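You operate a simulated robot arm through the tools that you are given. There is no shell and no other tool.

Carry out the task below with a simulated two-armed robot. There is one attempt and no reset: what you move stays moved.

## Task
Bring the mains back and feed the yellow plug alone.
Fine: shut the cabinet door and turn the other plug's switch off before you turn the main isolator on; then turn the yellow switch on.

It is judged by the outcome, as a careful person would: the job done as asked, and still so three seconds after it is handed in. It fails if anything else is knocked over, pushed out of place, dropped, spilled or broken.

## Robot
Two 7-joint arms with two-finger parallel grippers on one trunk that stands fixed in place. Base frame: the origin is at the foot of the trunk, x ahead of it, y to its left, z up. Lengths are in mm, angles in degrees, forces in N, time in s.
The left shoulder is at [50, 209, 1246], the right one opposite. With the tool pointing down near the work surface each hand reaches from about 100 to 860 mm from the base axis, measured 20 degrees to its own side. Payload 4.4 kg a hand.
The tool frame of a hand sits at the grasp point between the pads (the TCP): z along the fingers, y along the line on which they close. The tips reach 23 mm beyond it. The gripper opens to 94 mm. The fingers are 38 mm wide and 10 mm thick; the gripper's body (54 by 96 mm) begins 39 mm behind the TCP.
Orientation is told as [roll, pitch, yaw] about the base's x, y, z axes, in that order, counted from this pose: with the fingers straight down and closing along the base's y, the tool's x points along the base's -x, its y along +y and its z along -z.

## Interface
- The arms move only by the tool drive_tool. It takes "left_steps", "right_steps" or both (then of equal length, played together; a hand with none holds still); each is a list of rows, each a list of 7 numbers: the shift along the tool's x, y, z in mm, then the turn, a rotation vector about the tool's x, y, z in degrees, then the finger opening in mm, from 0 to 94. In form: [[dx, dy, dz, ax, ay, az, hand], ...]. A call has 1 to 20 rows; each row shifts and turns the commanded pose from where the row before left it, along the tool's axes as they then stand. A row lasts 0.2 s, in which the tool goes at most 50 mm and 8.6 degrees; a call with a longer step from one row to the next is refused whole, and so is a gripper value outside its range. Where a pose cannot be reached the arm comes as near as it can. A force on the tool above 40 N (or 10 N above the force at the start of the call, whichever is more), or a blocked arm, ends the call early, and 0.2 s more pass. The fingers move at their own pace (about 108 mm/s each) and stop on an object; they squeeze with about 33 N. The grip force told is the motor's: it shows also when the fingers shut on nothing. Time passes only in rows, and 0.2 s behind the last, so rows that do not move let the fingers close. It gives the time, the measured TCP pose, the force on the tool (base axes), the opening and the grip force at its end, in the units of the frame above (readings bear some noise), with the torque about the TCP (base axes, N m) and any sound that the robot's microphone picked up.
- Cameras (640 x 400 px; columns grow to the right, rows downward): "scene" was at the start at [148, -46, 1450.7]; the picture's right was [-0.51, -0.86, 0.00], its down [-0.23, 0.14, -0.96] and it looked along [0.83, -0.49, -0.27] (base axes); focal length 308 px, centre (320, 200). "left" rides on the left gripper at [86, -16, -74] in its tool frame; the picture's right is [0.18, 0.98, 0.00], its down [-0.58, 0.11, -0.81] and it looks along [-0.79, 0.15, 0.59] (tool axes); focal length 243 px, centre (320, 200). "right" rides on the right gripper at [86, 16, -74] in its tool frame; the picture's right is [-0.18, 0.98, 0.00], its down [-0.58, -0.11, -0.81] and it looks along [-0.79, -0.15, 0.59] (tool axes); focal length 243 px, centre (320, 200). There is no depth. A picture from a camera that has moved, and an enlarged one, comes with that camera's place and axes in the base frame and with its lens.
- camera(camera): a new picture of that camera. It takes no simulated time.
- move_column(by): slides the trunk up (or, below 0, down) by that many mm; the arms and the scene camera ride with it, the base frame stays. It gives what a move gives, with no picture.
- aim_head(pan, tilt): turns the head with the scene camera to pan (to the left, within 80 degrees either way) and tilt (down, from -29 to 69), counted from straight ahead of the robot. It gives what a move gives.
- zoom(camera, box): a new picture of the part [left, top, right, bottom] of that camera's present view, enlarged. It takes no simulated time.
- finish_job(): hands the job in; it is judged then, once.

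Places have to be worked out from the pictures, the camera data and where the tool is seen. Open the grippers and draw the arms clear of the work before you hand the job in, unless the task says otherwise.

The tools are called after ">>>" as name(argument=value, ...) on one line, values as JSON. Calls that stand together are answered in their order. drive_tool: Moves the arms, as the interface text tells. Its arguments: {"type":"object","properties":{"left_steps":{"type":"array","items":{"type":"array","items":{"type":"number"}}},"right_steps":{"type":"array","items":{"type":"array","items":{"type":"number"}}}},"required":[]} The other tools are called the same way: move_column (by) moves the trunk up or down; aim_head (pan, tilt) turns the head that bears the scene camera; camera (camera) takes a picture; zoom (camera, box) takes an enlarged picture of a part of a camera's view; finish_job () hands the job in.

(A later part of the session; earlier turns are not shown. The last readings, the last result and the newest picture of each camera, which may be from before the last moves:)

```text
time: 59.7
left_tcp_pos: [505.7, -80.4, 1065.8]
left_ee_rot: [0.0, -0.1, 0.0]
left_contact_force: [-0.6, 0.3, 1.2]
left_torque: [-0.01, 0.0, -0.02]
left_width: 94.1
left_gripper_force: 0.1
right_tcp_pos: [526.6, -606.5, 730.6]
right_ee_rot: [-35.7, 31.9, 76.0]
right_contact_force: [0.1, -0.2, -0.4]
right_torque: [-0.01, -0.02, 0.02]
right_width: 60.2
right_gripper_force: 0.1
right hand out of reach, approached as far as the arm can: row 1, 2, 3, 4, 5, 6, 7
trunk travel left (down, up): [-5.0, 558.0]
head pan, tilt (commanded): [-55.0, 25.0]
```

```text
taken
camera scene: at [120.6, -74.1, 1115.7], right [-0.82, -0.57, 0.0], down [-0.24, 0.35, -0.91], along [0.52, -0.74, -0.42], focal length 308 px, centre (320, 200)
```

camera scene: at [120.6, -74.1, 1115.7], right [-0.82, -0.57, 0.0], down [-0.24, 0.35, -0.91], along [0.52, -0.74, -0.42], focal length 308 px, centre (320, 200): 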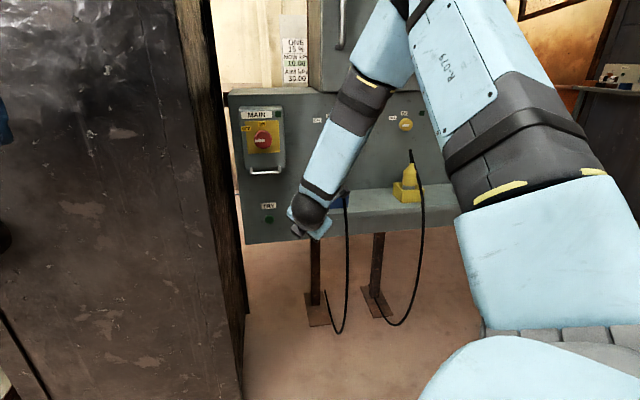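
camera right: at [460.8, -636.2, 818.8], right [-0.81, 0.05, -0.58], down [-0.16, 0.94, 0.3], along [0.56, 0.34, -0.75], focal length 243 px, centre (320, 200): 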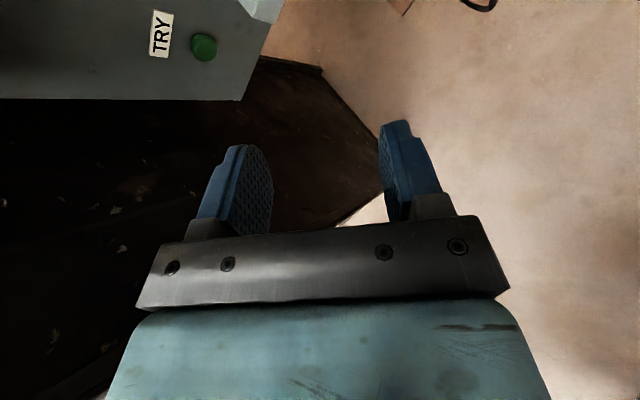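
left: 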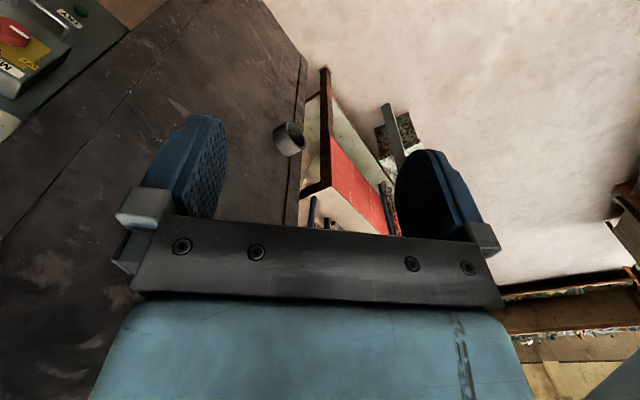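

The hand dropped to z 730, now limited by the last joint's roll. I roll it +60° in place to free it.

>>> drive_tool(right_steps=[[0, 0, 0, 0, 0, 7.5, 60], [0, 0, 0, 0, 0, 7.5, 60], [0, 0, 0, 0, 0, 7.5, 60], [0, 0, 0, 0, 0, 7.5, 60], [0, 0, 0, 0, 0, 7.5, 60], [0, 0, 0, 0, 0, 7.5, 60], [0, 0, 0, 0, 0, 7.5, 60], [0, 0, 0, 0, 0, 7.5, 60]])

>>> camera(camera="right")

>>> camera(camera="scene")

```text
time: 61.5
left_tcp_pos: [505.3, -81.2, 1065.0]
left_ee_rot: [0.0, -0.1, 0.1]
left_contact_force: [0.2, 0.0, -0.4]
left_torque: [0.0, 0.01, 0.01]
left_width: 94.1
left_gripper_force: 0.1
right_tcp_pos: [526.6, -606.5, 733.5]
right_ee_rot: [-45.4, -8.7, 30.2]
right_contact_force: [-0.1, 0.5, 0.5]
right_torque: [0.01, -0.01, 0.01]
right_width: 60.2
right_gripper_force: 0.0
trunk travel left (down, up): [-5.0, 558.0]
head pan, tilt (commanded): [-55.0, 25.0]
```

```text
taken
camera right: at [415.6, -595.8, 759.6], right [-0.1, 0.74, -0.66], down [0.16, 0.67, 0.72], along [0.98, -0.04, -0.18], focal length 243 px, centre (320, 200)
```

right: 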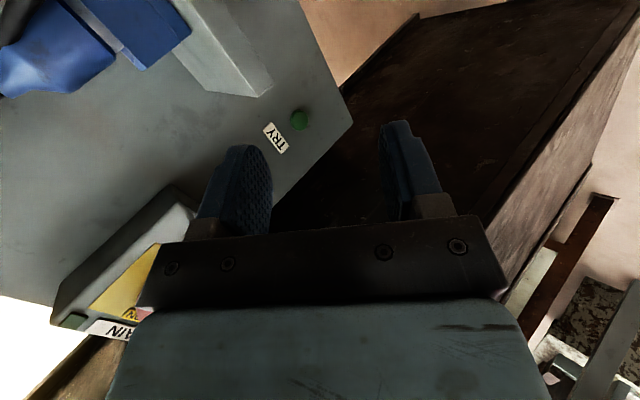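

```text
taken
camera scene: at [120.5, -74.1, 1115.7], right [-0.82, -0.57, 0.0], down [-0.24, 0.35, -0.91], along [0.52, -0.74, -0.42], focal length 308 px, centre (320, 200)
```

scene: 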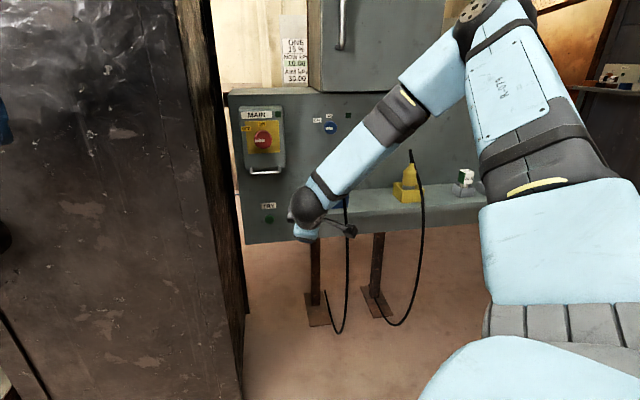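

The arm moves freely again. I roll another +30° and raise the hand to z≈920 while levelling to about 14° down, to test this roll for the isolator.

>>> drive_tool(right_steps=[[0, 0, 0, 0, 0, 7.5, 60], [0, 0, 0, 0, 0, 7.5, 60], [0, 0, 0, 0, 0, 7.5, 60], [0, 0, 0, 0, 0, 7.5, 60], [-18.6, -20.3, -26.2, 4.4, -4.01, 0, 60], [-20.4, -22.2, -23.2, 4.4, -4.01, 0, 60], [-21.9, -23.8, -19.9, 4.4, -4.01, 0, 60], [-23.2, -25.2, -16.4, 4.4, -4.01, 0, 60], [-24.2, -26.3, -12.7, 4.4, -4.01, 0, 60]])

>>> camera(camera="right")

>>> camera(camera="scene")

```text
time: 63.5
left_tcp_pos: [504.9, -80.5, 1065.9]
left_ee_rot: [0.1, 0.0, 0.0]
left_contact_force: [-0.2, 0.2, 0.1]
left_torque: [0.01, 0.0, -0.02]
left_width: 93.9
left_gripper_force: 0.1
right_tcp_pos: [529.1, -606.4, 923.4]
right_ee_rot: [-71.5, -40.6, 26.4]
right_contact_force: [-0.3, 0.1, 0.1]
right_torque: [0.0, -0.03, 0.02]
right_width: 60.0
right_gripper_force: 0.0
trunk travel left (down, up): [-5.0, 558.0]
head pan, tilt (commanded): [-55.0, 25.0]
```

```text
taken
camera right: at [432.7, -568.8, 872.5], right [0.53, 0.61, -0.59], down [-0.14, 0.74, 0.65], along [0.84, -0.26, 0.48], focal length 243 px, centre (320, 200)
```

right: 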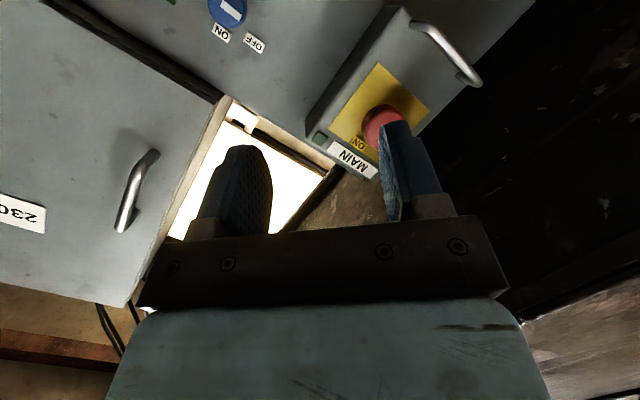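

```text
taken
camera scene: at [120.2, -73.6, 1115.8], right [-0.82, -0.57, 0.0], down [-0.24, 0.35, -0.91], along [0.52, -0.74, -0.42], focal length 308 px, centre (320, 200)
```

scene: 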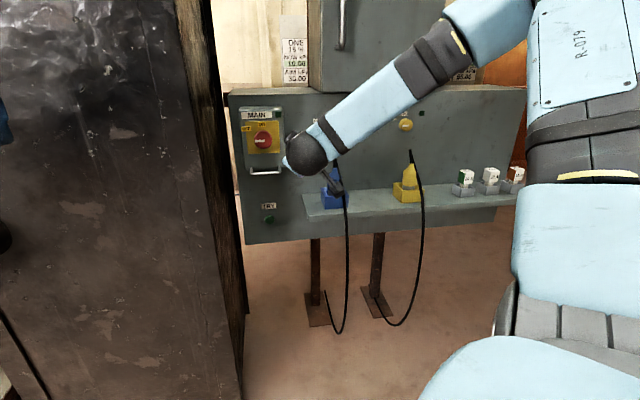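

No limits now: the last joint was what blocked the isolator approach. The view also shows the blue pointer at OFF and the door shut. I level to about 5° and go to 60 mm in front of the red knob.

>>> drive_tool(right_steps=[[0, 0, 0, 2.34, -4.08, -0.36, 80], [0, 0, 0, 2.34, -4.08, -0.36, 80], [-15.7, 13.9, 20.4, 0, 0, 0, 80], [-15.7, 13.9, 20.4, 0, 0, 0, 80], [-15.7, 13.9, 20.4, 0, 0, 0, 80], [-15.7, 13.9, 20.4, 0, 0, 0, 80], [-15.7, 13.9, 20.4, 0, 0, 0, 80]])

>>> camera(camera="right")

>>> camera(camera="scene")

```text
time: 65.1
left_tcp_pos: [503.7, -81.4, 1065.1]
left_ee_rot: [0.0, 0.1, 0.0]
left_contact_force: [-0.2, -0.1, -0.2]
left_torque: [0.01, 0.01, -0.02]
left_width: 94.0
left_gripper_force: 0.0
right_tcp_pos: [676.0, -611.3, 911.9]
right_ee_rot: [-83.0, -41.8, 37.1]
right_contact_force: [0.1, 0.2, -0.4]
right_torque: [-0.06, 0.01, -0.01]
right_width: 80.0
right_gripper_force: 0.0
trunk travel left (down, up): [-5.0, 558.0]
head pan, tilt (commanded): [-55.0, 25.0]
```

```text
taken
camera right: at [582.1, -586.8, 847.6], right [0.55, 0.57, -0.61], down [-0.24, 0.81, 0.54], along [0.8, -0.16, 0.58], focal length 243 px, centre (320, 200)
```

right: 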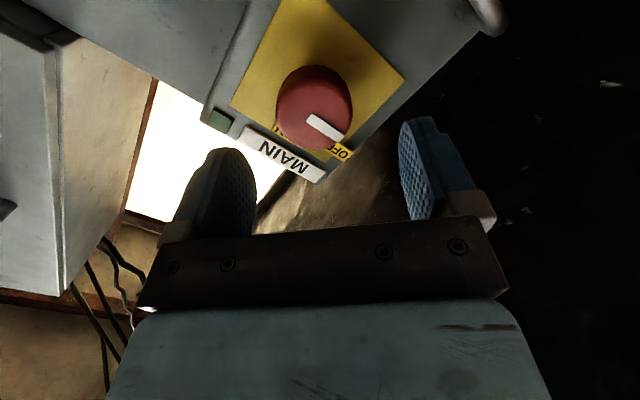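

```text
taken
camera scene: at [120.7, -74.0, 1115.6], right [-0.82, -0.57, 0.0], down [-0.24, 0.35, -0.91], along [0.52, -0.74, -0.42], focal length 308 px, centre (320, 200)
```

scene: 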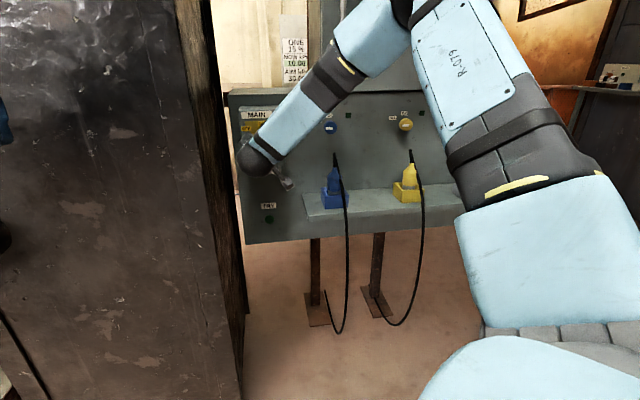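

Reached with no warning at 5° tilt. Two views agree on the red knob face at about [708,-654,909]. I pre-roll -37° so that the +90° turn stays in the roll range that I know to be free.

>>> drive_tool(right_steps=[[0, 0, 0, 0, 0, -7.5, 80], [0, 0, 0, 0, 0, -7.5, 80], [0, 0, 0, 0, 0, -7.5, 80], [0, 0, 0, 0, 0, -7.5, 80], [0, 0, 0, 0, 0, -7.5, 80]])

>>> camera(camera="right")

```text
time: 66.3
left_tcp_pos: [505.0, -81.9, 1065.7]
left_ee_rot: [0.0, 0.1, 0.0]
left_contact_force: [0.1, -0.1, 0.2]
left_torque: [-0.05, 0.01, -0.02]
left_width: 93.8
left_gripper_force: 0.1
right_tcp_pos: [674.4, -611.7, 913.0]
right_ee_rot: [-84.8, -4.3, 41.3]
right_contact_force: [0.7, -0.8, -0.1]
right_torque: [0.01, -0.02, 0.01]
right_width: 79.6
right_gripper_force: 0.2
trunk travel left (down, up): [-5.0, 558.0]
head pan, tilt (commanded): [-55.0, 25.0]
```

```text
taken
camera right: at [561.0, -610.8, 897.6], right [0.13, 0.24, -0.96], down [-0.1, 0.97, 0.23], along [0.99, 0.07, 0.15], focal length 243 px, centre (320, 200)
```

right: 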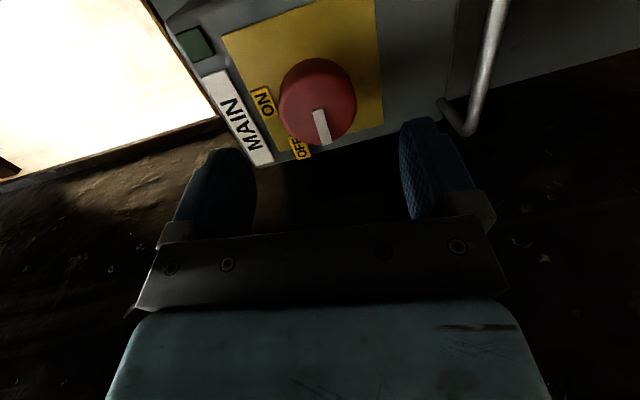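

No warning, and the knob centre checks out at [708,-653,909]. I move in over the red knob with the fingers open at 72 mm.

>>> drive_tool(right_steps=[[1.5, -1, 12, 0, 0, 0, 72], [1.6, -1, 12, 0, 0, 0, 72], [0, 0, 10, 0, 0, 0, 72], [0, 0, 7, 0, 0, 0, 72], [0, 0, 4.5, 0, 0, 0, 72]])

>>> camera(camera="right")

```text
time: 67.5
left_tcp_pos: [504.6, -82.0, 1065.8]
left_ee_rot: [0.0, 0.0, 0.1]
left_contact_force: [-0.1, -0.2, 0.9]
left_torque: [-0.03, 0.0, 0.02]
left_width: 93.7
left_gripper_force: 0.0
right_tcp_pos: [703.2, -647.6, 911.1]
right_ee_rot: [-84.8, -4.5, 41.4]
right_contact_force: [0.5, 0.0, -0.1]
right_torque: [-0.02, 0.01, -0.02]
right_width: 72.0
right_gripper_force: 0.1
trunk travel left (down, up): [-5.0, 558.0]
head pan, tilt (commanded): [-55.0, 25.0]
```

```text
taken
camera right: at [589.6, -646.9, 894.5], right [0.14, 0.24, -0.96], down [-0.1, 0.97, 0.23], along [0.99, 0.07, 0.16], focal length 243 px, centre (320, 200)
```

right: 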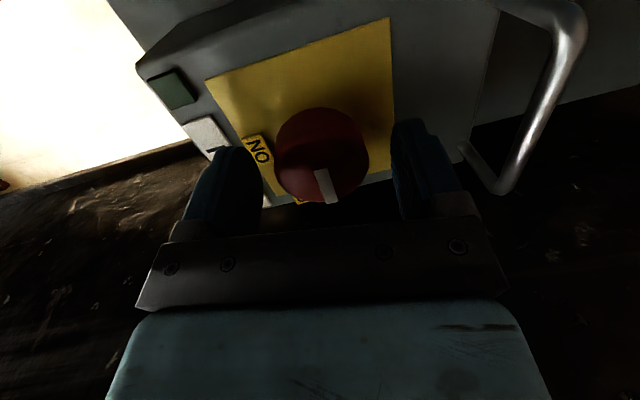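

The knob lies midway between the fingers. I close on it.

>>> drive_tool(right_steps=[[0, 0, 0, 0, 0, 0, 0], [0, 0, 0, 0, 0, 0, 0], [0, 0, 0, 0, 0, 0, 0]])

>>> camera(camera="right")

```text
time: 68.3
left_tcp_pos: [504.7, -81.4, 1064.9]
left_ee_rot: [0.0, 0.0, 0.0]
left_contact_force: [0.8, -0.4, -0.4]
left_torque: [0.01, 0.0, -0.02]
left_width: 94.0
left_gripper_force: 0.1
right_tcp_pos: [703.8, -647.0, 911.9]
right_ee_rot: [-84.7, -4.4, 41.4]
right_contact_force: [0.9, -1.4, -1.1]
right_torque: [-0.51, -0.61, -0.05]
right_width: 48.5
right_gripper_force: 44.7
trunk travel left (down, up): [-5.0, 558.0]
head pan, tilt (commanded): [-55.0, 25.0]
```

```text
taken
camera right: at [589.5, -646.8, 894.4], right [0.14, 0.24, -0.96], down [-0.1, 0.97, 0.23], along [0.99, 0.07, 0.16], focal length 243 px, centre (320, 200)
```

right: 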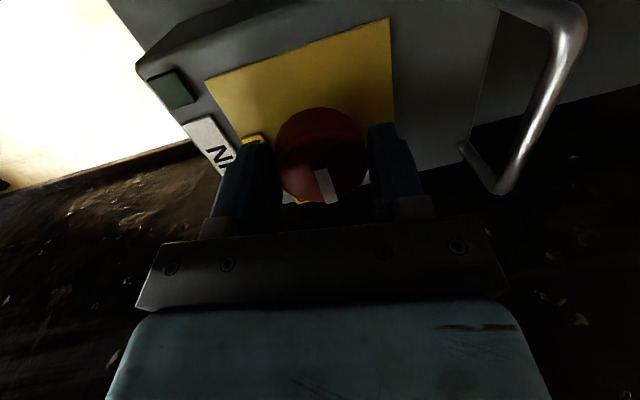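

The grip is well centred (48.5 mm, 2 N). Before turning the mains on I check the door once more.

>>> zoom(camera="scene", box=[220, 0, 540, 200])

```text
2.00 times, centred on (380, 100) of scene
camera zoom: at [120.5, -74.0, 1115.7], right [-0.82, -0.57, 0.0], down [-0.24, 0.35, -0.91], along [0.52, -0.74, -0.42], focal length 616 px, centre (200, 400)
```

zoom: 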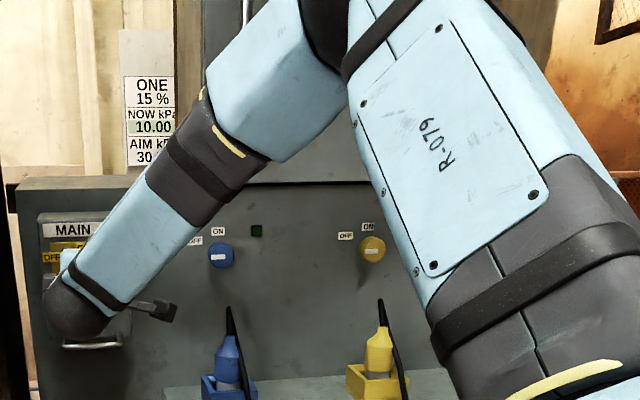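

Blue reads OFF. The door must be certain before the mains go on, so I let go of the knob without turning it, back off and look at the door's free edge with the wrist camera.

>>> drive_tool(right_steps=[[0, 0, 0, 0, 0, 0, 72], [0, 0, 0, 0, 0, 0, 72], [0, 0, -15, 0, 0, 0, 72], [0, 0, -15, 0, 0, 0, 72], [0, 0, -16, 0, 0, 0, 72], [0, 0, 0, 0, 0, 7.5, 72], [0, 0, 0, 0, 0, 7.5, 72], [0, 0, 0, 0, 0, 7.5, 72], [0, 0, 0, 0, 0, 7.5, 72], [0, 0, 0, 0, 0, 7.5, 72]])

>>> zoom(camera="right", box=[0, 0, 240, 150])

>>> camera(camera="right")

```text
time: 70.5
left_tcp_pos: [505.0, -80.7, 1065.5]
left_ee_rot: [0.1, 0.0, 0.1]
left_contact_force: [0.6, 0.4, 0.2]
left_torque: [0.02, -0.02, 0.04]
left_width: 94.0
left_gripper_force: 0.0
right_tcp_pos: [670.9, -615.5, 916.7]
right_ee_rot: [-83.0, -41.9, 37.0]
right_contact_force: [0.6, 0.8, -0.4]
right_torque: [0.01, -0.02, -0.01]
right_width: 71.9
right_gripper_force: 0.1
trunk travel left (down, up): [-5.0, 558.0]
head pan, tilt (commanded): [-55.0, 25.0]
```

```text
2.67 times, centred on (120, 75) of right
camera zoom: at [579.0, -589.2, 852.2], right [0.56, 0.57, -0.6], down [-0.24, 0.81, 0.54], along [0.8, -0.16, 0.58], focal length 647 px, centre (853, 533)
```

zoom: 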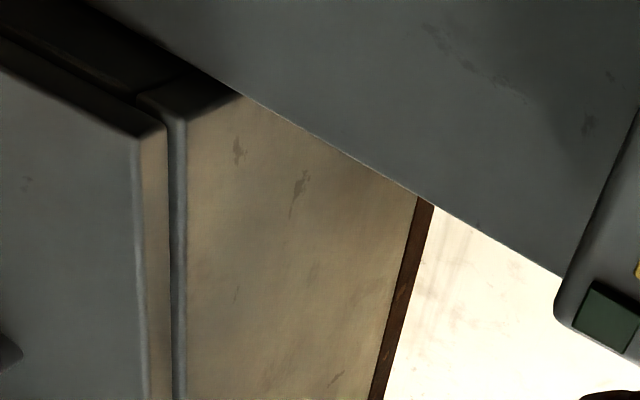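

```text
taken
camera right: at [579.0, -589.2, 852.2], right [0.56, 0.57, -0.6], down [-0.24, 0.81, 0.54], along [0.8, -0.16, 0.58], focal length 243 px, centre (320, 200)
```

right: 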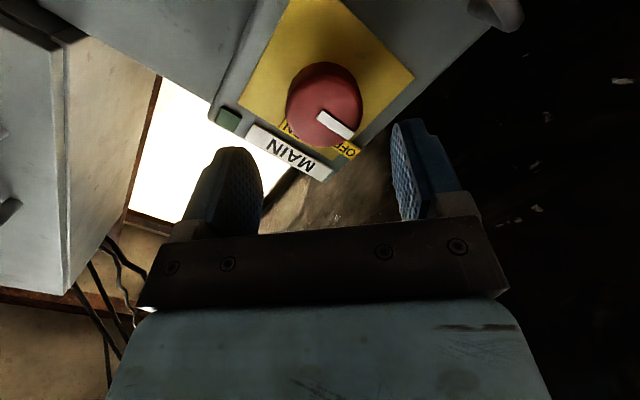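

Only a narrow, even seam shows between door and frame, as for a shut door. To be sure I give it a second push right by its free edge: I go to a spot in front of it below the handle, fingers closed.

>>> drive_tool(right_steps=[[4.24, -31, 5.03, 0, 0, 0, 40], [4.24, -31, 5.03, 0, 0, 0, 0], [4.24, -31, 5.03, 0, 0, 0, 0], [4.24, -31, 5.03, 0, 0, 0, 0], [4.24, -31, 5.03, 0, 0, 0, 0], [4.24, -31, 5.03, 0, 0, 0, 0], [4.24, -31, 5.03, 0, 0, 0, 0], [4.24, -31, 5.03, 0, 0, 0, 0]])

>>> camera(camera="right")

>>> camera(camera="scene")

```text
time: 72.3
left_tcp_pos: [504.7, -81.4, 1066.0]
left_ee_rot: [0.0, 0.0, 0.1]
left_contact_force: [0.0, -0.4, -0.1]
left_torque: [0.01, 0.01, 0.0]
left_width: 94.2
left_gripper_force: 0.0
right_tcp_pos: [564.8, -784.5, 1073.5]
right_ee_rot: [-83.0, -41.8, 37.0]
right_contact_force: [0.1, 0.6, 1.0]
right_torque: [-0.04, 0.0, -0.04]
right_width: 0.0
right_gripper_force: 32.7
trunk travel left (down, up): [-5.0, 558.0]
head pan, tilt (commanded): [-55.0, 25.0]
```

```text
taken
camera right: at [472.3, -759.0, 1008.8], right [0.56, 0.57, -0.6], down [-0.24, 0.81, 0.54], along [0.8, -0.16, 0.58], focal length 243 px, centre (320, 200)
```

right: 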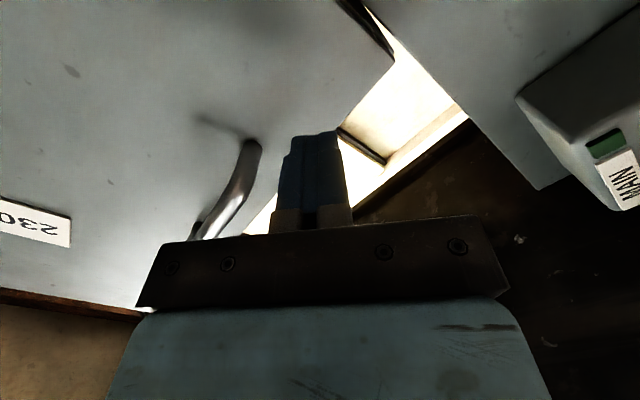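

```text
taken
camera scene: at [120.2, -73.9, 1115.7], right [-0.82, -0.57, 0.0], down [-0.24, 0.35, -0.91], along [0.52, -0.74, -0.42], focal length 308 px, centre (320, 200)
```

scene: 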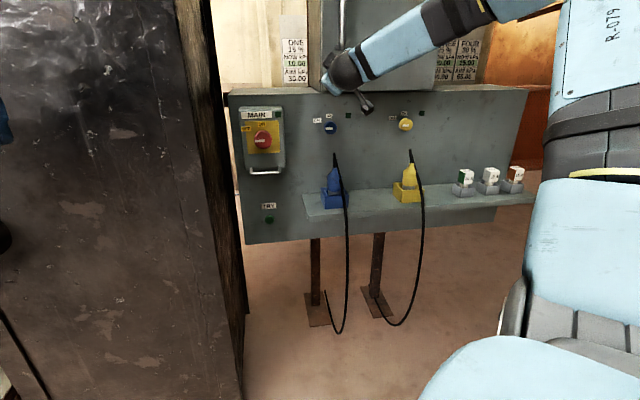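

I'm 80 mm in front of the door near its free edge. I advance and then press in small steps until the force rises.

>>> drive_tool(right_steps=[[5.9, -5.4, 15, 0, 0, 0, 0], [0, 0, 15, 0, 0, 0, 0], [0, 0, 12, 0, 0, 0, 0], [0, 0, 4, 0, 0, 0, 0], [0, 0, 3, 0, 0, 0, 0], [0, 0, 3, 0, 0, 0, 0], [0, 0, 3, 0, 0, 0, 0], [0, 0, 3, 0, 0, 0, 0], [0, 0, 3, 0, 0, 0, 0], [0, 0, 3, 0, 0, 0, 0], [0, 0, 3, 0, 0, 0, 0]])

>>> camera(camera="right")

```text
time: 74.3
left_tcp_pos: [501.9, -80.2, 1066.5]
left_ee_rot: [-0.1, -0.2, 0.0]
left_contact_force: [0.2, 0.1, 0.0]
left_torque: [0.02, -0.01, 0.0]
left_width: 93.9
left_gripper_force: 0.0
right_tcp_pos: [598.3, -828.4, 1068.8]
right_ee_rot: [-82.7, -41.8, 37.2]
right_contact_force: [-23.6, 13.9, -1.1]
right_torque: [-0.22, -0.3, 0.06]
right_width: 0.1
right_gripper_force: 33.2
trunk travel left (down, up): [-5.0, 558.0]
head pan, tilt (commanded): [-55.0, 25.0]
stopped in row 9 (right hand): the force on the tool passed its limit at 46 N (the readings are from after the stop); the commanded pose is now the measured one
```

```text
taken
camera right: at [505.1, -803.9, 1005.7], right [0.55, 0.57, -0.6], down [-0.24, 0.8, 0.54], along [0.8, -0.16, 0.58], focal length 243 px, centre (320, 200)
```

right: 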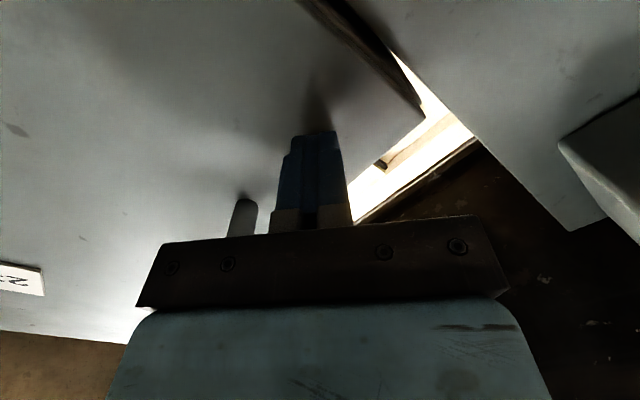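

It is hard against its stop at the free edge too: the door is shut. I retreat and return to the isolator standoff, rolled back to the starting roll.

>>> drive_tool(right_steps=[[0, 0, -10, 0, 0, 0, 0], [0, 0, -20, 0, 0, 0, 0], [0, 0, -20, 0, 0, 0, 0], [-4.8, 32, -5.8, 0, 0, 0, 0], [-4.8, 32, -5.8, 0, 0, 0, 0], [-4.8, 32, -5.8, 0, 0, 0, 0], [-4.8, 32, -5.8, 0, 0, 0, 20], [-4.8, 32, -5.8, 0, 0, 0, 72], [-4.8, 32, -5.8, 0, 0, 0, 72], [-4.8, 32, -5.8, 0, 0, 0, 72], [-4.8, 32, -5.8, 0, 0, 0, 72], [0, 0, 0, 0, 0, -7.5, 72], [0, 0, 0, 0, 0, -7.5, 72], [0, 0, 0, 0, 0, -7.5, 72], [0, 0, 0, 0, 0, -7.5, 72], [0, 0, 0, 0, 0, -7.5, 72]])

>>> camera(camera="right")

>>> camera(camera="scene")

```text
time: 77.7
left_tcp_pos: [504.8, -80.9, 1065.8]
left_ee_rot: [0.0, 0.0, 0.0]
left_contact_force: [0.1, 0.7, -0.3]
left_torque: [-0.03, 0.03, 0.0]
left_width: 93.8
left_gripper_force: 0.0
right_tcp_pos: [674.8, -614.0, 909.9]
right_ee_rot: [-84.4, -4.3, 41.5]
right_contact_force: [-0.4, 0.3, 0.5]
right_torque: [0.02, -0.01, 0.03]
right_width: 72.0
right_gripper_force: 0.0
trunk travel left (down, up): [-5.0, 558.0]
head pan, tilt (commanded): [-55.0, 25.0]
```

```text
taken
camera right: at [562.0, -613.4, 894.6], right [0.13, 0.24, -0.96], down [-0.1, 0.97, 0.23], along [0.99, 0.07, 0.15], focal length 243 px, centre (320, 200)
```

right: 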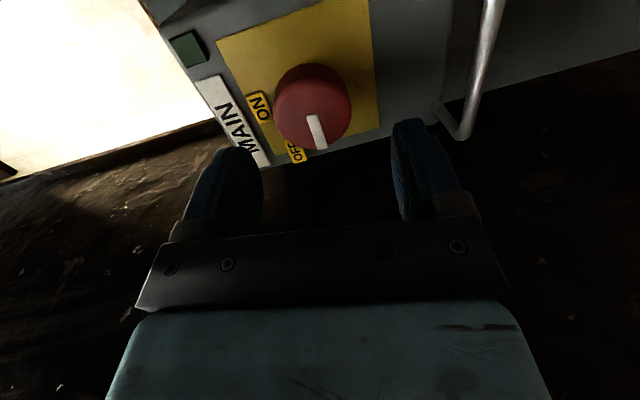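

```text
taken
camera scene: at [120.5, -74.0, 1115.7], right [-0.82, -0.57, 0.0], down [-0.24, 0.35, -0.91], along [0.52, -0.74, -0.42], focal length 308 px, centre (320, 200)
```

scene: 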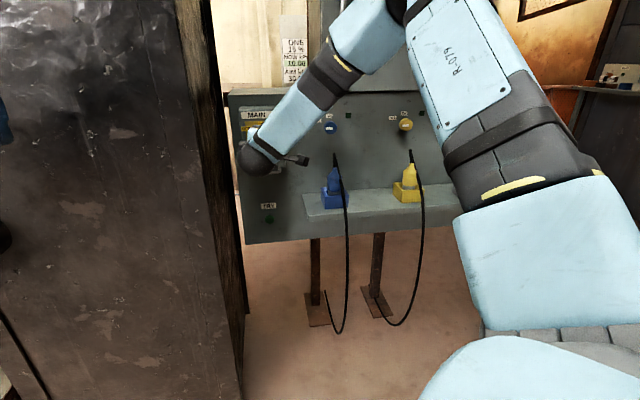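

I'm back at the standoff. I move in on the same line as before and close on the red knob.

>>> drive_tool(right_steps=[[0.2, -3, 12, 0, 0, 0, 72], [0.2, -2.8, 12, 0, 0, 0, 72], [0, 0, 10, 0, 0, 0, 72], [0, 0, 6, 0, 0, 0, 72], [0, 0, 3.7, 0, 0, 0, 72], [0, 0, 0, 0, 0, 0, 0], [0, 0, 0, 0, 0, 0, 0], [0, 0, 0, 0, 0, 0, 0]])

>>> camera(camera="right")

```text
time: 79.5
left_tcp_pos: [505.9, -81.5, 1064.6]
left_ee_rot: [-0.1, 0.0, 0.0]
left_contact_force: [0.1, -1.0, -0.5]
left_torque: [0.02, 0.01, 0.03]
left_width: 94.1
left_gripper_force: 0.0
right_tcp_pos: [702.8, -647.2, 911.9]
right_ee_rot: [-84.4, -4.4, 41.5]
right_contact_force: [-5.2, 4.8, -9.7]
right_torque: [-0.42, -0.44, 0.02]
right_width: 48.9
right_gripper_force: 45.0
trunk travel left (down, up): [-5.0, 558.0]
head pan, tilt (commanded): [-55.0, 25.0]
```

```text
taken
camera right: at [589.8, -646.3, 895.4], right [0.13, 0.24, -0.96], down [-0.1, 0.97, 0.23], along [0.99, 0.07, 0.15], focal length 243 px, centre (320, 200)
```

right: 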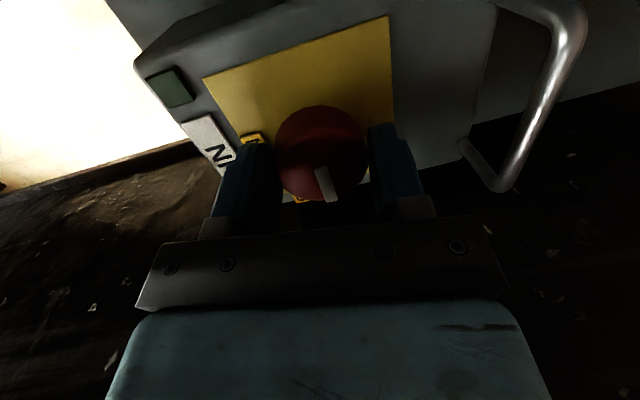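

Gripped at 49 mm with small forces. I start turning clockwise towards ON.

>>> drive_tool(right_steps=[[0, 1, 0, 0, 0, 7.5, 0], [0, 0, 0, 0, 0, 7.5, 0], [0, 0, 0, 0, 0, 7.5, 0], [0, 0, 0, 0, 0, 7.5, 0]])

>>> camera(camera="right")

```text
time: 80.5
left_tcp_pos: [506.2, -81.7, 1064.8]
left_ee_rot: [0.0, 0.0, 0.0]
left_contact_force: [-0.4, -0.3, -0.8]
left_torque: [0.03, 0.0, 0.0]
left_width: 94.0
left_gripper_force: 0.1
right_tcp_pos: [703.6, -647.9, 910.9]
right_ee_rot: [-83.2, -34.4, 38.2]
right_contact_force: [1.8, 2.2, -6.5]
right_torque: [-0.3, -0.31, 0.54]
right_width: 48.4
right_gripper_force: 44.8
trunk travel left (down, up): [-5.0, 558.0]
head pan, tilt (commanded): [-55.0, 25.0]
```

```text
taken
camera right: at [604.3, -627.8, 855.2], right [0.48, 0.52, -0.7], down [-0.2, 0.85, 0.49], along [0.85, -0.1, 0.51], focal length 243 px, centre (320, 200)
```

right: 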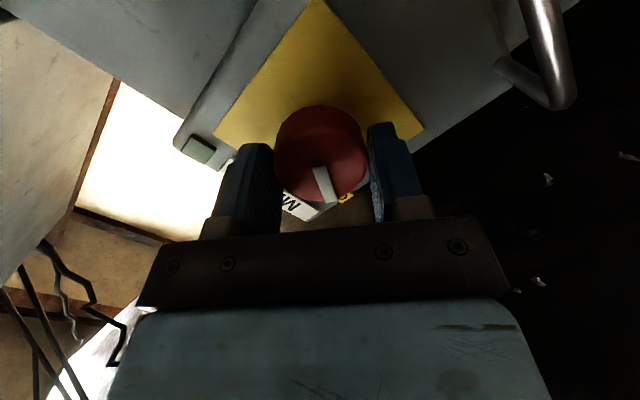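

The isolator turns with the hand, with small forces. I go on for the remaining 60°.

>>> drive_tool(right_steps=[[0, 0, 0, 0, 0, 7.5, 0], [0, 0, 0, 0, 0, 7.5, 0], [0, 0, 0, 0, 0, 7.5, 0], [0, 0, 0, 0, 0, 7.5, 0], [0, 0, 0, 0, 0, 7.5, 0], [0, 0, 0, 0, 0, 7.5, 0], [0, 0, 0, 0, 0, 7.5, 0], [0, 0, 0, 0, 0, 7.5, 0]])

>>> camera(camera="right")

>>> zoom(camera="scene", box=[220, 80, 460, 230])

```text
time: 82.3
left_tcp_pos: [505.6, -80.9, 1064.1]
left_ee_rot: [0.0, 0.2, 0.0]
left_contact_force: [0.2, -0.1, 0.1]
left_torque: [0.0, -0.01, -0.02]
left_width: 94.0
left_gripper_force: 0.1
right_tcp_pos: [705.2, -647.5, 911.5]
right_ee_rot: [38.6, -82.9, -86.7]
right_contact_force: [5.7, 14.6, -8.0]
right_torque: [0.73, 0.65, 1.77]
right_width: 48.3
right_gripper_force: 45.4
trunk travel left (down, up): [-5.0, 558.0]
head pan, tilt (commanded): [-55.0, 25.0]
```

```text
taken
camera right: at [667.3, -569.7, 833.0], right [0.73, 0.63, 0.26], down [-0.61, 0.45, 0.65], along [0.29, -0.63, 0.72], focal length 243 px, centre (320, 200)
```

right: 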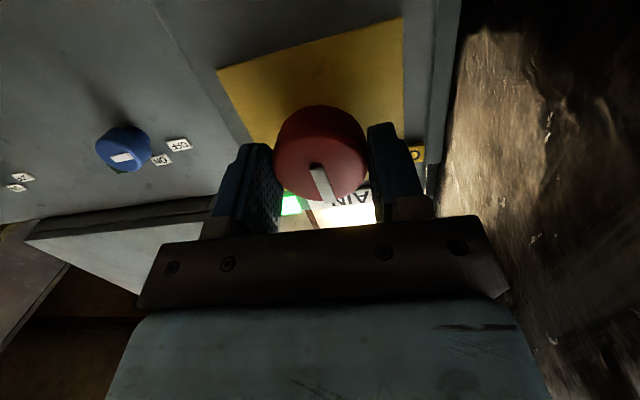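

```text
2.67 times, centred on (340, 155) of scene
camera zoom: at [121.8, -73.6, 1115.5], right [-0.82, -0.57, 0.0], down [-0.24, 0.35, -0.91], along [0.52, -0.74, -0.42], focal length 822 px, centre (267, 320)
```

zoom: 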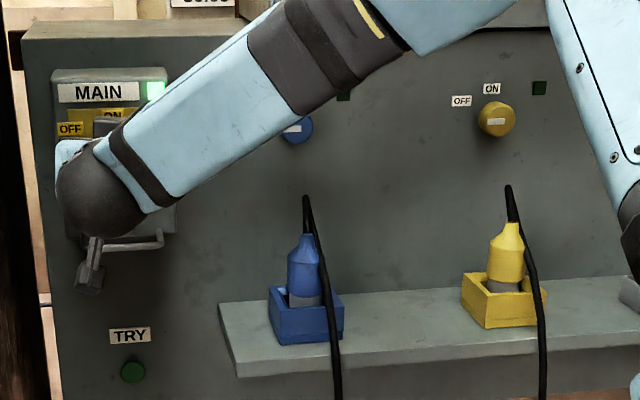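

The main's lamp shines bright green: the mains are on. I let go and back straight off.

>>> drive_tool(right_steps=[[0, 0, 0, 0, 0, 0, 72], [0, 0, 0, 0, 0, 0, 72], [0, 0, -10, 0, 0, 0, 72], [0, 0, -15, 0, 0, 0, 72], [0, 0, -20, 0, 0, 0, 72], [0, 0, -20, 0, 0, 0, 72]])

>>> camera(camera="right")

>>> camera(camera="scene")

```text
time: 83.7
left_tcp_pos: [503.2, -81.6, 1065.5]
left_ee_rot: [0.0, 0.0, 0.0]
left_contact_force: [-0.4, -0.2, 0.0]
left_torque: [0.01, 0.01, 0.02]
left_width: 93.8
left_gripper_force: 0.1
right_tcp_pos: [662.9, -598.1, 918.4]
right_ee_rot: [38.9, -83.0, -87.1]
right_contact_force: [0.4, -0.9, -0.3]
right_torque: [0.0, -0.04, 0.05]
right_width: 72.0
right_gripper_force: 0.0
trunk travel left (down, up): [-5.0, 558.0]
head pan, tilt (commanded): [-55.0, 25.0]
```

```text
taken
camera right: at [624.4, -521.4, 841.0], right [0.74, 0.63, 0.26], down [-0.61, 0.45, 0.65], along [0.29, -0.63, 0.72], focal length 243 px, centre (320, 200)
```

right: 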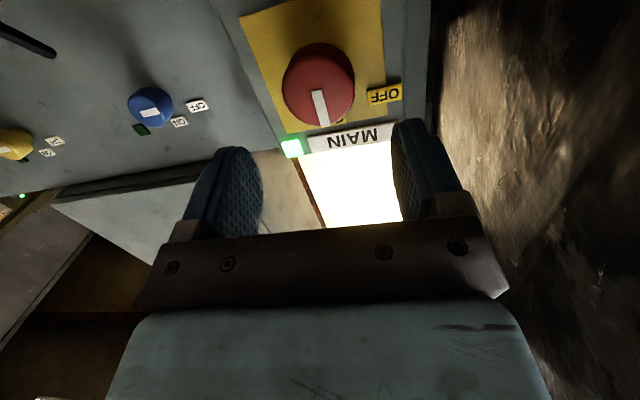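

```text
taken
camera scene: at [120.3, -73.9, 1115.7], right [-0.82, -0.57, 0.0], down [-0.24, 0.35, -0.91], along [0.52, -0.74, -0.42], focal length 308 px, centre (320, 200)
```

scene: 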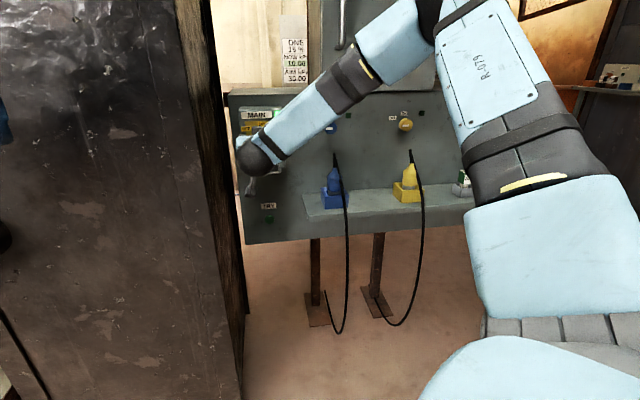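

The main is ON with its lamp lit; blue is still at OFF. Now I travel to the right, well out from the panel, towards the yellow knob.

>>> drive_tool(right_steps=[[-3.56, -39.8, 4.83, 0, 0, 0, 72], [-3.56, -39.8, 4.83, 0, 0, 0, 72], [-3.56, -39.8, 4.83, 0, 0, 0, 72], [-3.56, -39.8, 4.83, 0, 0, 0, 72], [-3.56, -39.8, 4.83, 0, 0, 0, 72], [-3.56, -39.8, 4.83, 0, 0, 0, 72], [-3.56, -39.8, 4.83, 0, 0, 0, 72]])

>>> camera(camera="right")

>>> camera(camera="scene")

```text
time: 85.3
left_tcp_pos: [501.4, -86.2, 1066.3]
left_ee_rot: [0.1, -0.3, -0.1]
left_contact_force: [-0.6, -0.9, 0.8]
left_torque: [0.08, -0.07, 0.02]
left_width: 93.7
left_gripper_force: 0.0
right_tcp_pos: [514.7, -761.0, 973.1]
right_ee_rot: [39.5, -82.6, -87.8]
right_contact_force: [-1.1, -0.8, -1.0]
right_torque: [-0.04, -0.03, 0.09]
right_width: 72.0
right_gripper_force: 0.1
right hand out of reach, approached as far as the arm can: row 4, 5, 6, 7
trunk travel left (down, up): [-5.0, 558.0]
head pan, tilt (commanded): [-55.0, 25.0]
```

```text
taken
camera right: at [478.1, -684.4, 895.3], right [0.73, 0.63, 0.26], down [-0.62, 0.45, 0.65], along [0.29, -0.64, 0.72], focal length 243 px, centre (320, 200)
```

right: 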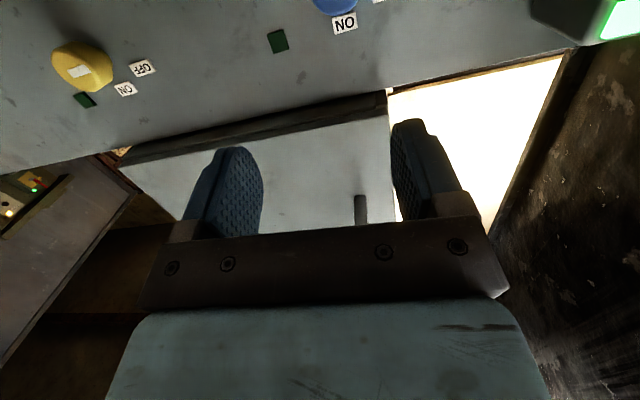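

```text
taken
camera scene: at [118.0, -77.0, 1115.9], right [-0.82, -0.57, 0.0], down [-0.24, 0.35, -0.91], along [0.52, -0.74, -0.42], focal length 308 px, centre (320, 200)
```

scene: 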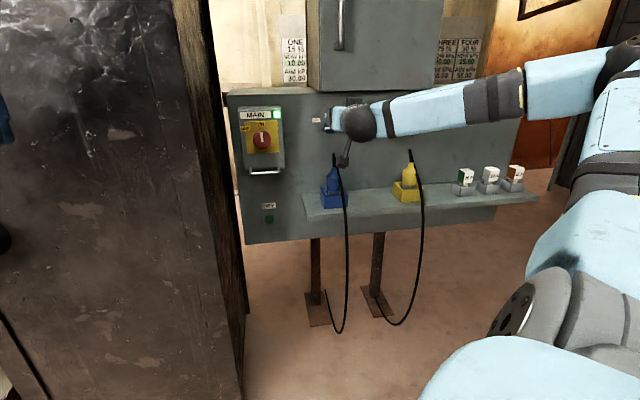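

As expected the level pose pushes the hand up in this sector. I tilt down about 21° for the transit and go on to the right, to in front of the yellow knob.

>>> drive_tool(right_steps=[[0, 0, 0, 0.5, 7, 0, 72], [0, 0, 0, 0.5, 7, 0, 72], [0, 0, 0, 0.5, 7, 0, 72], [-2.8, -36.3, 10.9, 0, 0, 0, 72], [-2.8, -36.3, 10.9, 0, 0, 0, 72], [-2.8, -36.3, 10.9, 0, 0, 0, 72], [-2.8, -36.3, 10.9, 0, 0, 0, 72], [-2.8, -36.3, 10.9, 0, 0, 0, 72], [-2.8, -36.3, 10.9, 0, 0, 0, 72]])

>>> camera(camera="right")

>>> camera(camera="scene")

```text
time: 87.3
left_tcp_pos: [504.6, -80.5, 1065.3]
left_ee_rot: [0.1, 0.0, 0.0]
left_contact_force: [0.9, -0.1, 0.1]
left_torque: [0.03, 0.02, -0.06]
left_width: 94.2
left_gripper_force: 0.0
right_tcp_pos: [390.0, -951.3, 944.6]
right_ee_rot: [8.9, -63.1, -57.9]
right_contact_force: [-0.8, -0.7, 0.6]
right_torque: [-0.02, 0.01, 0.01]
right_width: 72.1
right_gripper_force: 0.0
trunk travel left (down, up): [-5.0, 558.0]
head pan, tilt (commanded): [-55.0, 25.0]
```

```text
taken
camera right: at [338.7, -856.6, 901.3], right [0.79, 0.56, 0.23], down [-0.43, 0.24, 0.87], along [0.43, -0.79, 0.43], focal length 243 px, centre (320, 200)
```

right: 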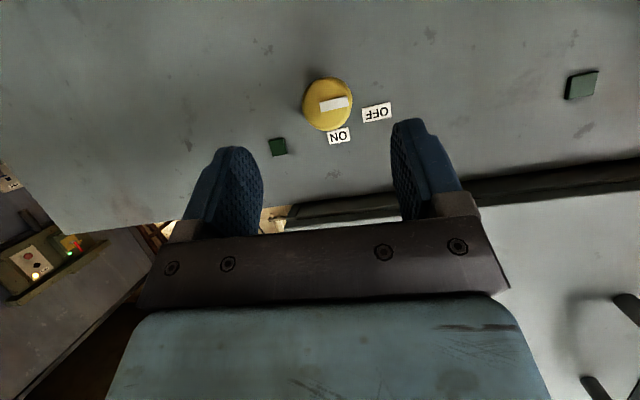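

```text
taken
camera scene: at [120.4, -74.1, 1115.7], right [-0.82, -0.57, 0.0], down [-0.24, 0.35, -0.91], along [0.52, -0.74, -0.42], focal length 308 px, centre (320, 200)
```

scene: 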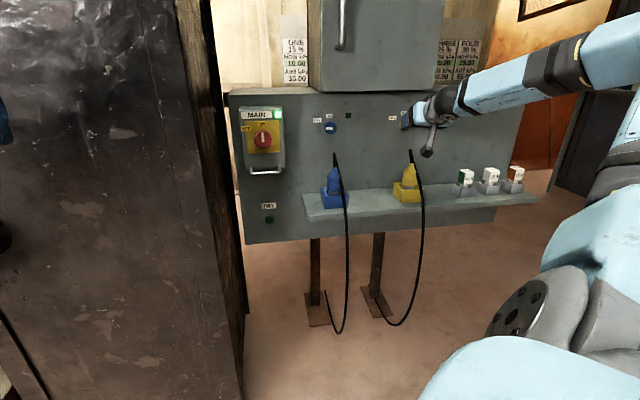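

At [390,-951,945] with no warnings; the wrist view puts the yellow knob at about [447,-1015,919], pointer at OFF. I level the tool, go to 60 mm in front of the knob and roll +15° to keep the camera off the cable.

>>> drive_tool(right_steps=[[0, 0, 0, -0.64, -7.27, 0, 72], [0, 0, 0, -0.64, -7.27, 0, 72], [0, 0, 0, -0.64, -7.27, 0, 72], [0, 0, 0, 0, 0, 7.5, 72], [0, 0, 0, 0, 0, 7.5, 72]])

>>> camera(camera="right")

>>> camera(camera="scene")

```text
time: 88.5
left_tcp_pos: [505.3, -82.2, 1065.2]
left_ee_rot: [0.1, 0.1, 0.0]
left_contact_force: [0.5, -0.2, 0.0]
left_torque: [0.01, 0.02, -0.01]
left_width: 94.2
left_gripper_force: 0.1
right_tcp_pos: [388.1, -951.3, 942.7]
right_ee_rot: [76.1, -69.8, -124.6]
right_contact_force: [0.0, 1.2, -0.6]
right_torque: [0.0, -0.01, -0.01]
right_width: 71.9
right_gripper_force: 0.1
right hand out of reach, approached as far as the arm can: row 3
trunk travel left (down, up): [-5.0, 558.0]
head pan, tilt (commanded): [-55.0, 25.0]
```

```text
taken
camera right: at [367.0, -860.7, 872.1], right [0.67, 0.55, 0.5], down [-0.73, 0.36, 0.58], along [0.14, -0.75, 0.65], focal length 243 px, centre (320, 200)
```

right: 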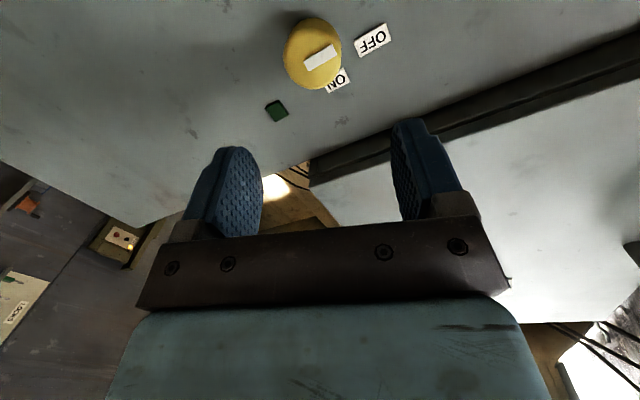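

```text
taken
camera scene: at [120.8, -75.0, 1115.5], right [-0.82, -0.57, 0.0], down [-0.24, 0.35, -0.91], along [0.52, -0.74, -0.42], focal length 308 px, centre (320, 200)
```

scene: 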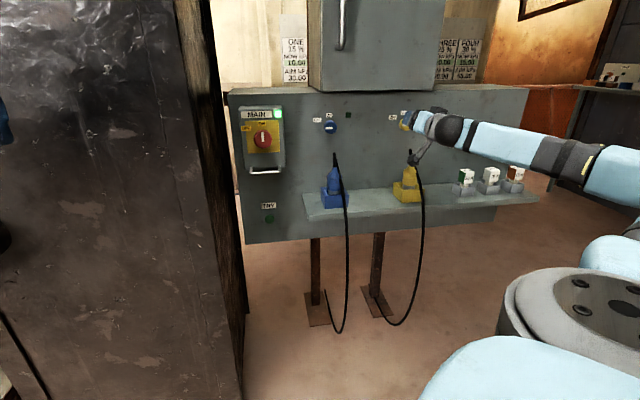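

The tool is level here and two views agree on the yellow knob face at about [449,-1019,919]. I move to 60 mm in front of it on its axis.

>>> drive_tool(right_steps=[[4.8, -1.8, 10.8, 0, 0, 0, 72], [4.8, -1.8, 10.8, 0, 0, 0, 72], [4.8, -1.8, 10.8, 0, 0, 0, 72]])

>>> camera(camera="right")

>>> zoom(camera="scene", box=[320, 70, 480, 230])

```text
time: 89.3
left_tcp_pos: [504.5, -81.0, 1066.4]
left_ee_rot: [0.0, 0.0, 0.1]
left_contact_force: [0.4, -0.7, 1.3]
left_torque: [-0.04, -0.04, -0.02]
left_width: 93.9
left_gripper_force: 0.0
right_tcp_pos: [407.9, -975.8, 925.3]
right_ee_rot: [76.4, -69.9, -124.8]
right_contact_force: [-0.4, -0.2, 0.8]
right_torque: [0.03, 0.03, -0.02]
right_width: 72.1
right_gripper_force: 0.0
trunk travel left (down, up): [-5.0, 558.0]
head pan, tilt (commanded): [-55.0, 25.0]
```

```text
taken
camera right: at [386.9, -885.5, 855.4], right [0.67, 0.55, 0.5], down [-0.73, 0.36, 0.58], along [0.13, -0.75, 0.65], focal length 243 px, centre (320, 200)
```

right: 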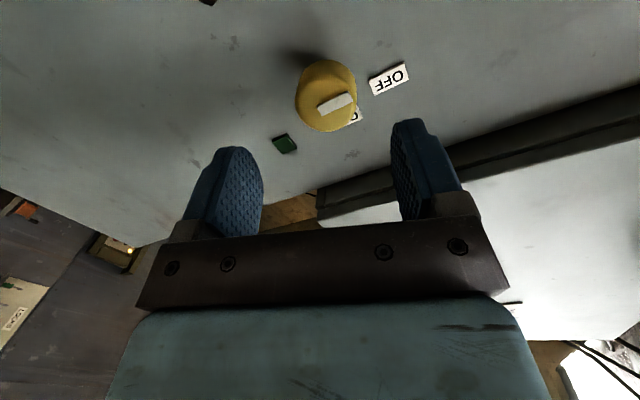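

```text
2.50 times, centred on (400, 150) of scene
camera zoom: at [120.5, -74.2, 1115.7], right [-0.82, -0.57, 0.0], down [-0.24, 0.35, -0.91], along [0.52, -0.74, -0.42], focal length 770 px, centre (120, 325)
```

zoom: 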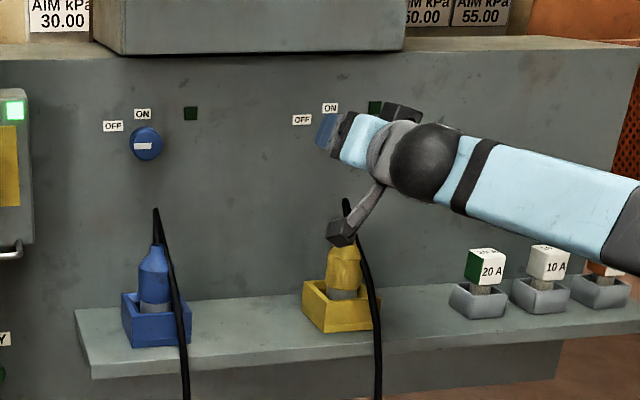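

The tool axis passes through the knob centre. I dry-run the +90° roll here first.

>>> drive_tool(right_steps=[[0, 0, 0, 0, 0, 8.2, 72], [0, 0, 0, 0, 0, 8.2, 72], [0, 0, 0, 0, 0, 8.2, 72], [0, 0, 0, 0, 0, 8.2, 72], [0, 0, 0, 0, 0, 8.2, 72], [0, 0, 0, 0, 0, 8.2, 72], [0, 0, 0, 0, 0, 8.2, 72], [0, 0, 0, 0, 0, 8.2, 72], [0, 0, 0, 0, 0, 8.2, 72], [0, 0, 0, 0, 0, 8.2, 72], [0, 0, 0, 0, 0, 8.2, 72]])

>>> camera(camera="right")

```text
time: 91.7
left_tcp_pos: [505.0, -80.1, 1065.1]
left_ee_rot: [0.0, 0.0, -0.1]
left_contact_force: [0.8, -0.1, -0.3]
left_torque: [-0.02, -0.03, 0.0]
left_width: 94.2
left_gripper_force: 0.1
right_tcp_pos: [407.9, -975.0, 926.4]
right_ee_rot: [84.9, 19.8, -139.5]
right_contact_force: [1.0, 0.3, -0.2]
right_torque: [-0.03, 0.0, 0.03]
right_width: 72.2
right_gripper_force: 0.1
trunk travel left (down, up): [-5.0, 558.0]
head pan, tilt (commanded): [-55.0, 25.0]
```

```text
taken
camera right: at [416.7, -870.2, 976.4], right [-0.33, -0.39, 0.86], down [-0.93, 0.27, -0.23], along [-0.14, -0.88, -0.46], focal length 243 px, centre (320, 200)
```

right: 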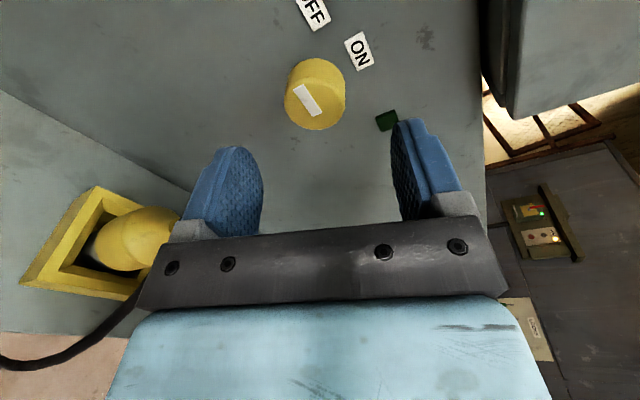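

The range is free. I roll back and move in over the yellow knob.

>>> drive_tool(right_steps=[[0, 0, 0, 0, 0, -8.2, 72], [0, 0, 0, 0, 0, -8.2, 72], [0, 0, 0, 0, 0, -8.2, 72], [0, 0, 0, 0, 0, -8.2, 72], [0, 0, 0, 0, 0, -8.2, 72], [0, 0, 0, 0, 0, -8.2, 72], [0, 0, 0, 0, 0, -8.2, 72], [0, 0, 0, 0, 0, -8.2, 72], [0, 0, 0, 0, 0, -8.2, 72], [0, 0, 0, 0, 0, -8.2, 72], [0, 0, 0, 0, 0, -8.2, 72], [1.2, -0.4, 15, 0, 0, 0, 72], [1.1, -0.3, 12, 0, 0, 0, 72], [0, 0, 10, 0, 0, 0, 72], [0, 0, 8, 0, 0, 0, 72], [0, 0, 5, 0, 0, 0, 72]])

>>> camera(camera="right")

>>> zoom(camera="scene", box=[320, 70, 480, 230])

```text
time: 95.1
left_tcp_pos: [504.8, -80.9, 1065.9]
left_ee_rot: [0.0, 0.0, 0.0]
left_contact_force: [-0.2, -0.1, 0.9]
left_torque: [-0.02, 0.0, 0.0]
left_width: 93.9
left_gripper_force: 0.1
right_tcp_pos: [443.2, -1012.5, 920.0]
right_ee_rot: [76.3, -69.9, -124.9]
right_contact_force: [0.6, 0.6, -0.5]
right_torque: [0.0, 0.0, -0.03]
right_width: 72.0
right_gripper_force: 0.0
trunk travel left (down, up): [-5.0, 558.0]
head pan, tilt (commanded): [-55.0, 25.0]
```

```text
taken
camera right: at [422.3, -921.5, 849.1], right [0.67, 0.55, 0.5], down [-0.73, 0.36, 0.58], along [0.14, -0.75, 0.65], focal length 243 px, centre (320, 200)
```

right: 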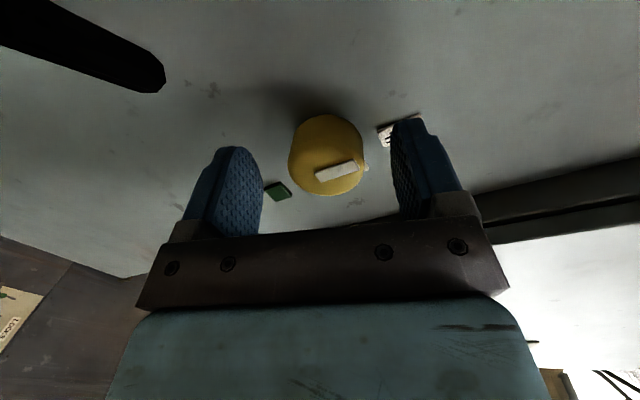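

```text
2.50 times, centred on (400, 150) of scene
camera zoom: at [120.5, -74.0, 1115.7], right [-0.82, -0.57, 0.0], down [-0.24, 0.35, -0.91], along [0.52, -0.74, -0.42], focal length 770 px, centre (120, 325)
```

zoom: 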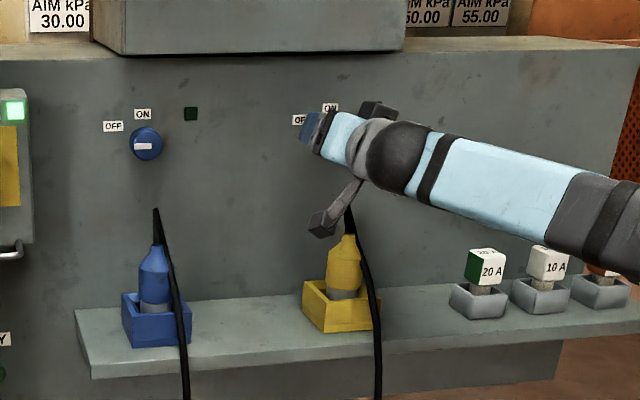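

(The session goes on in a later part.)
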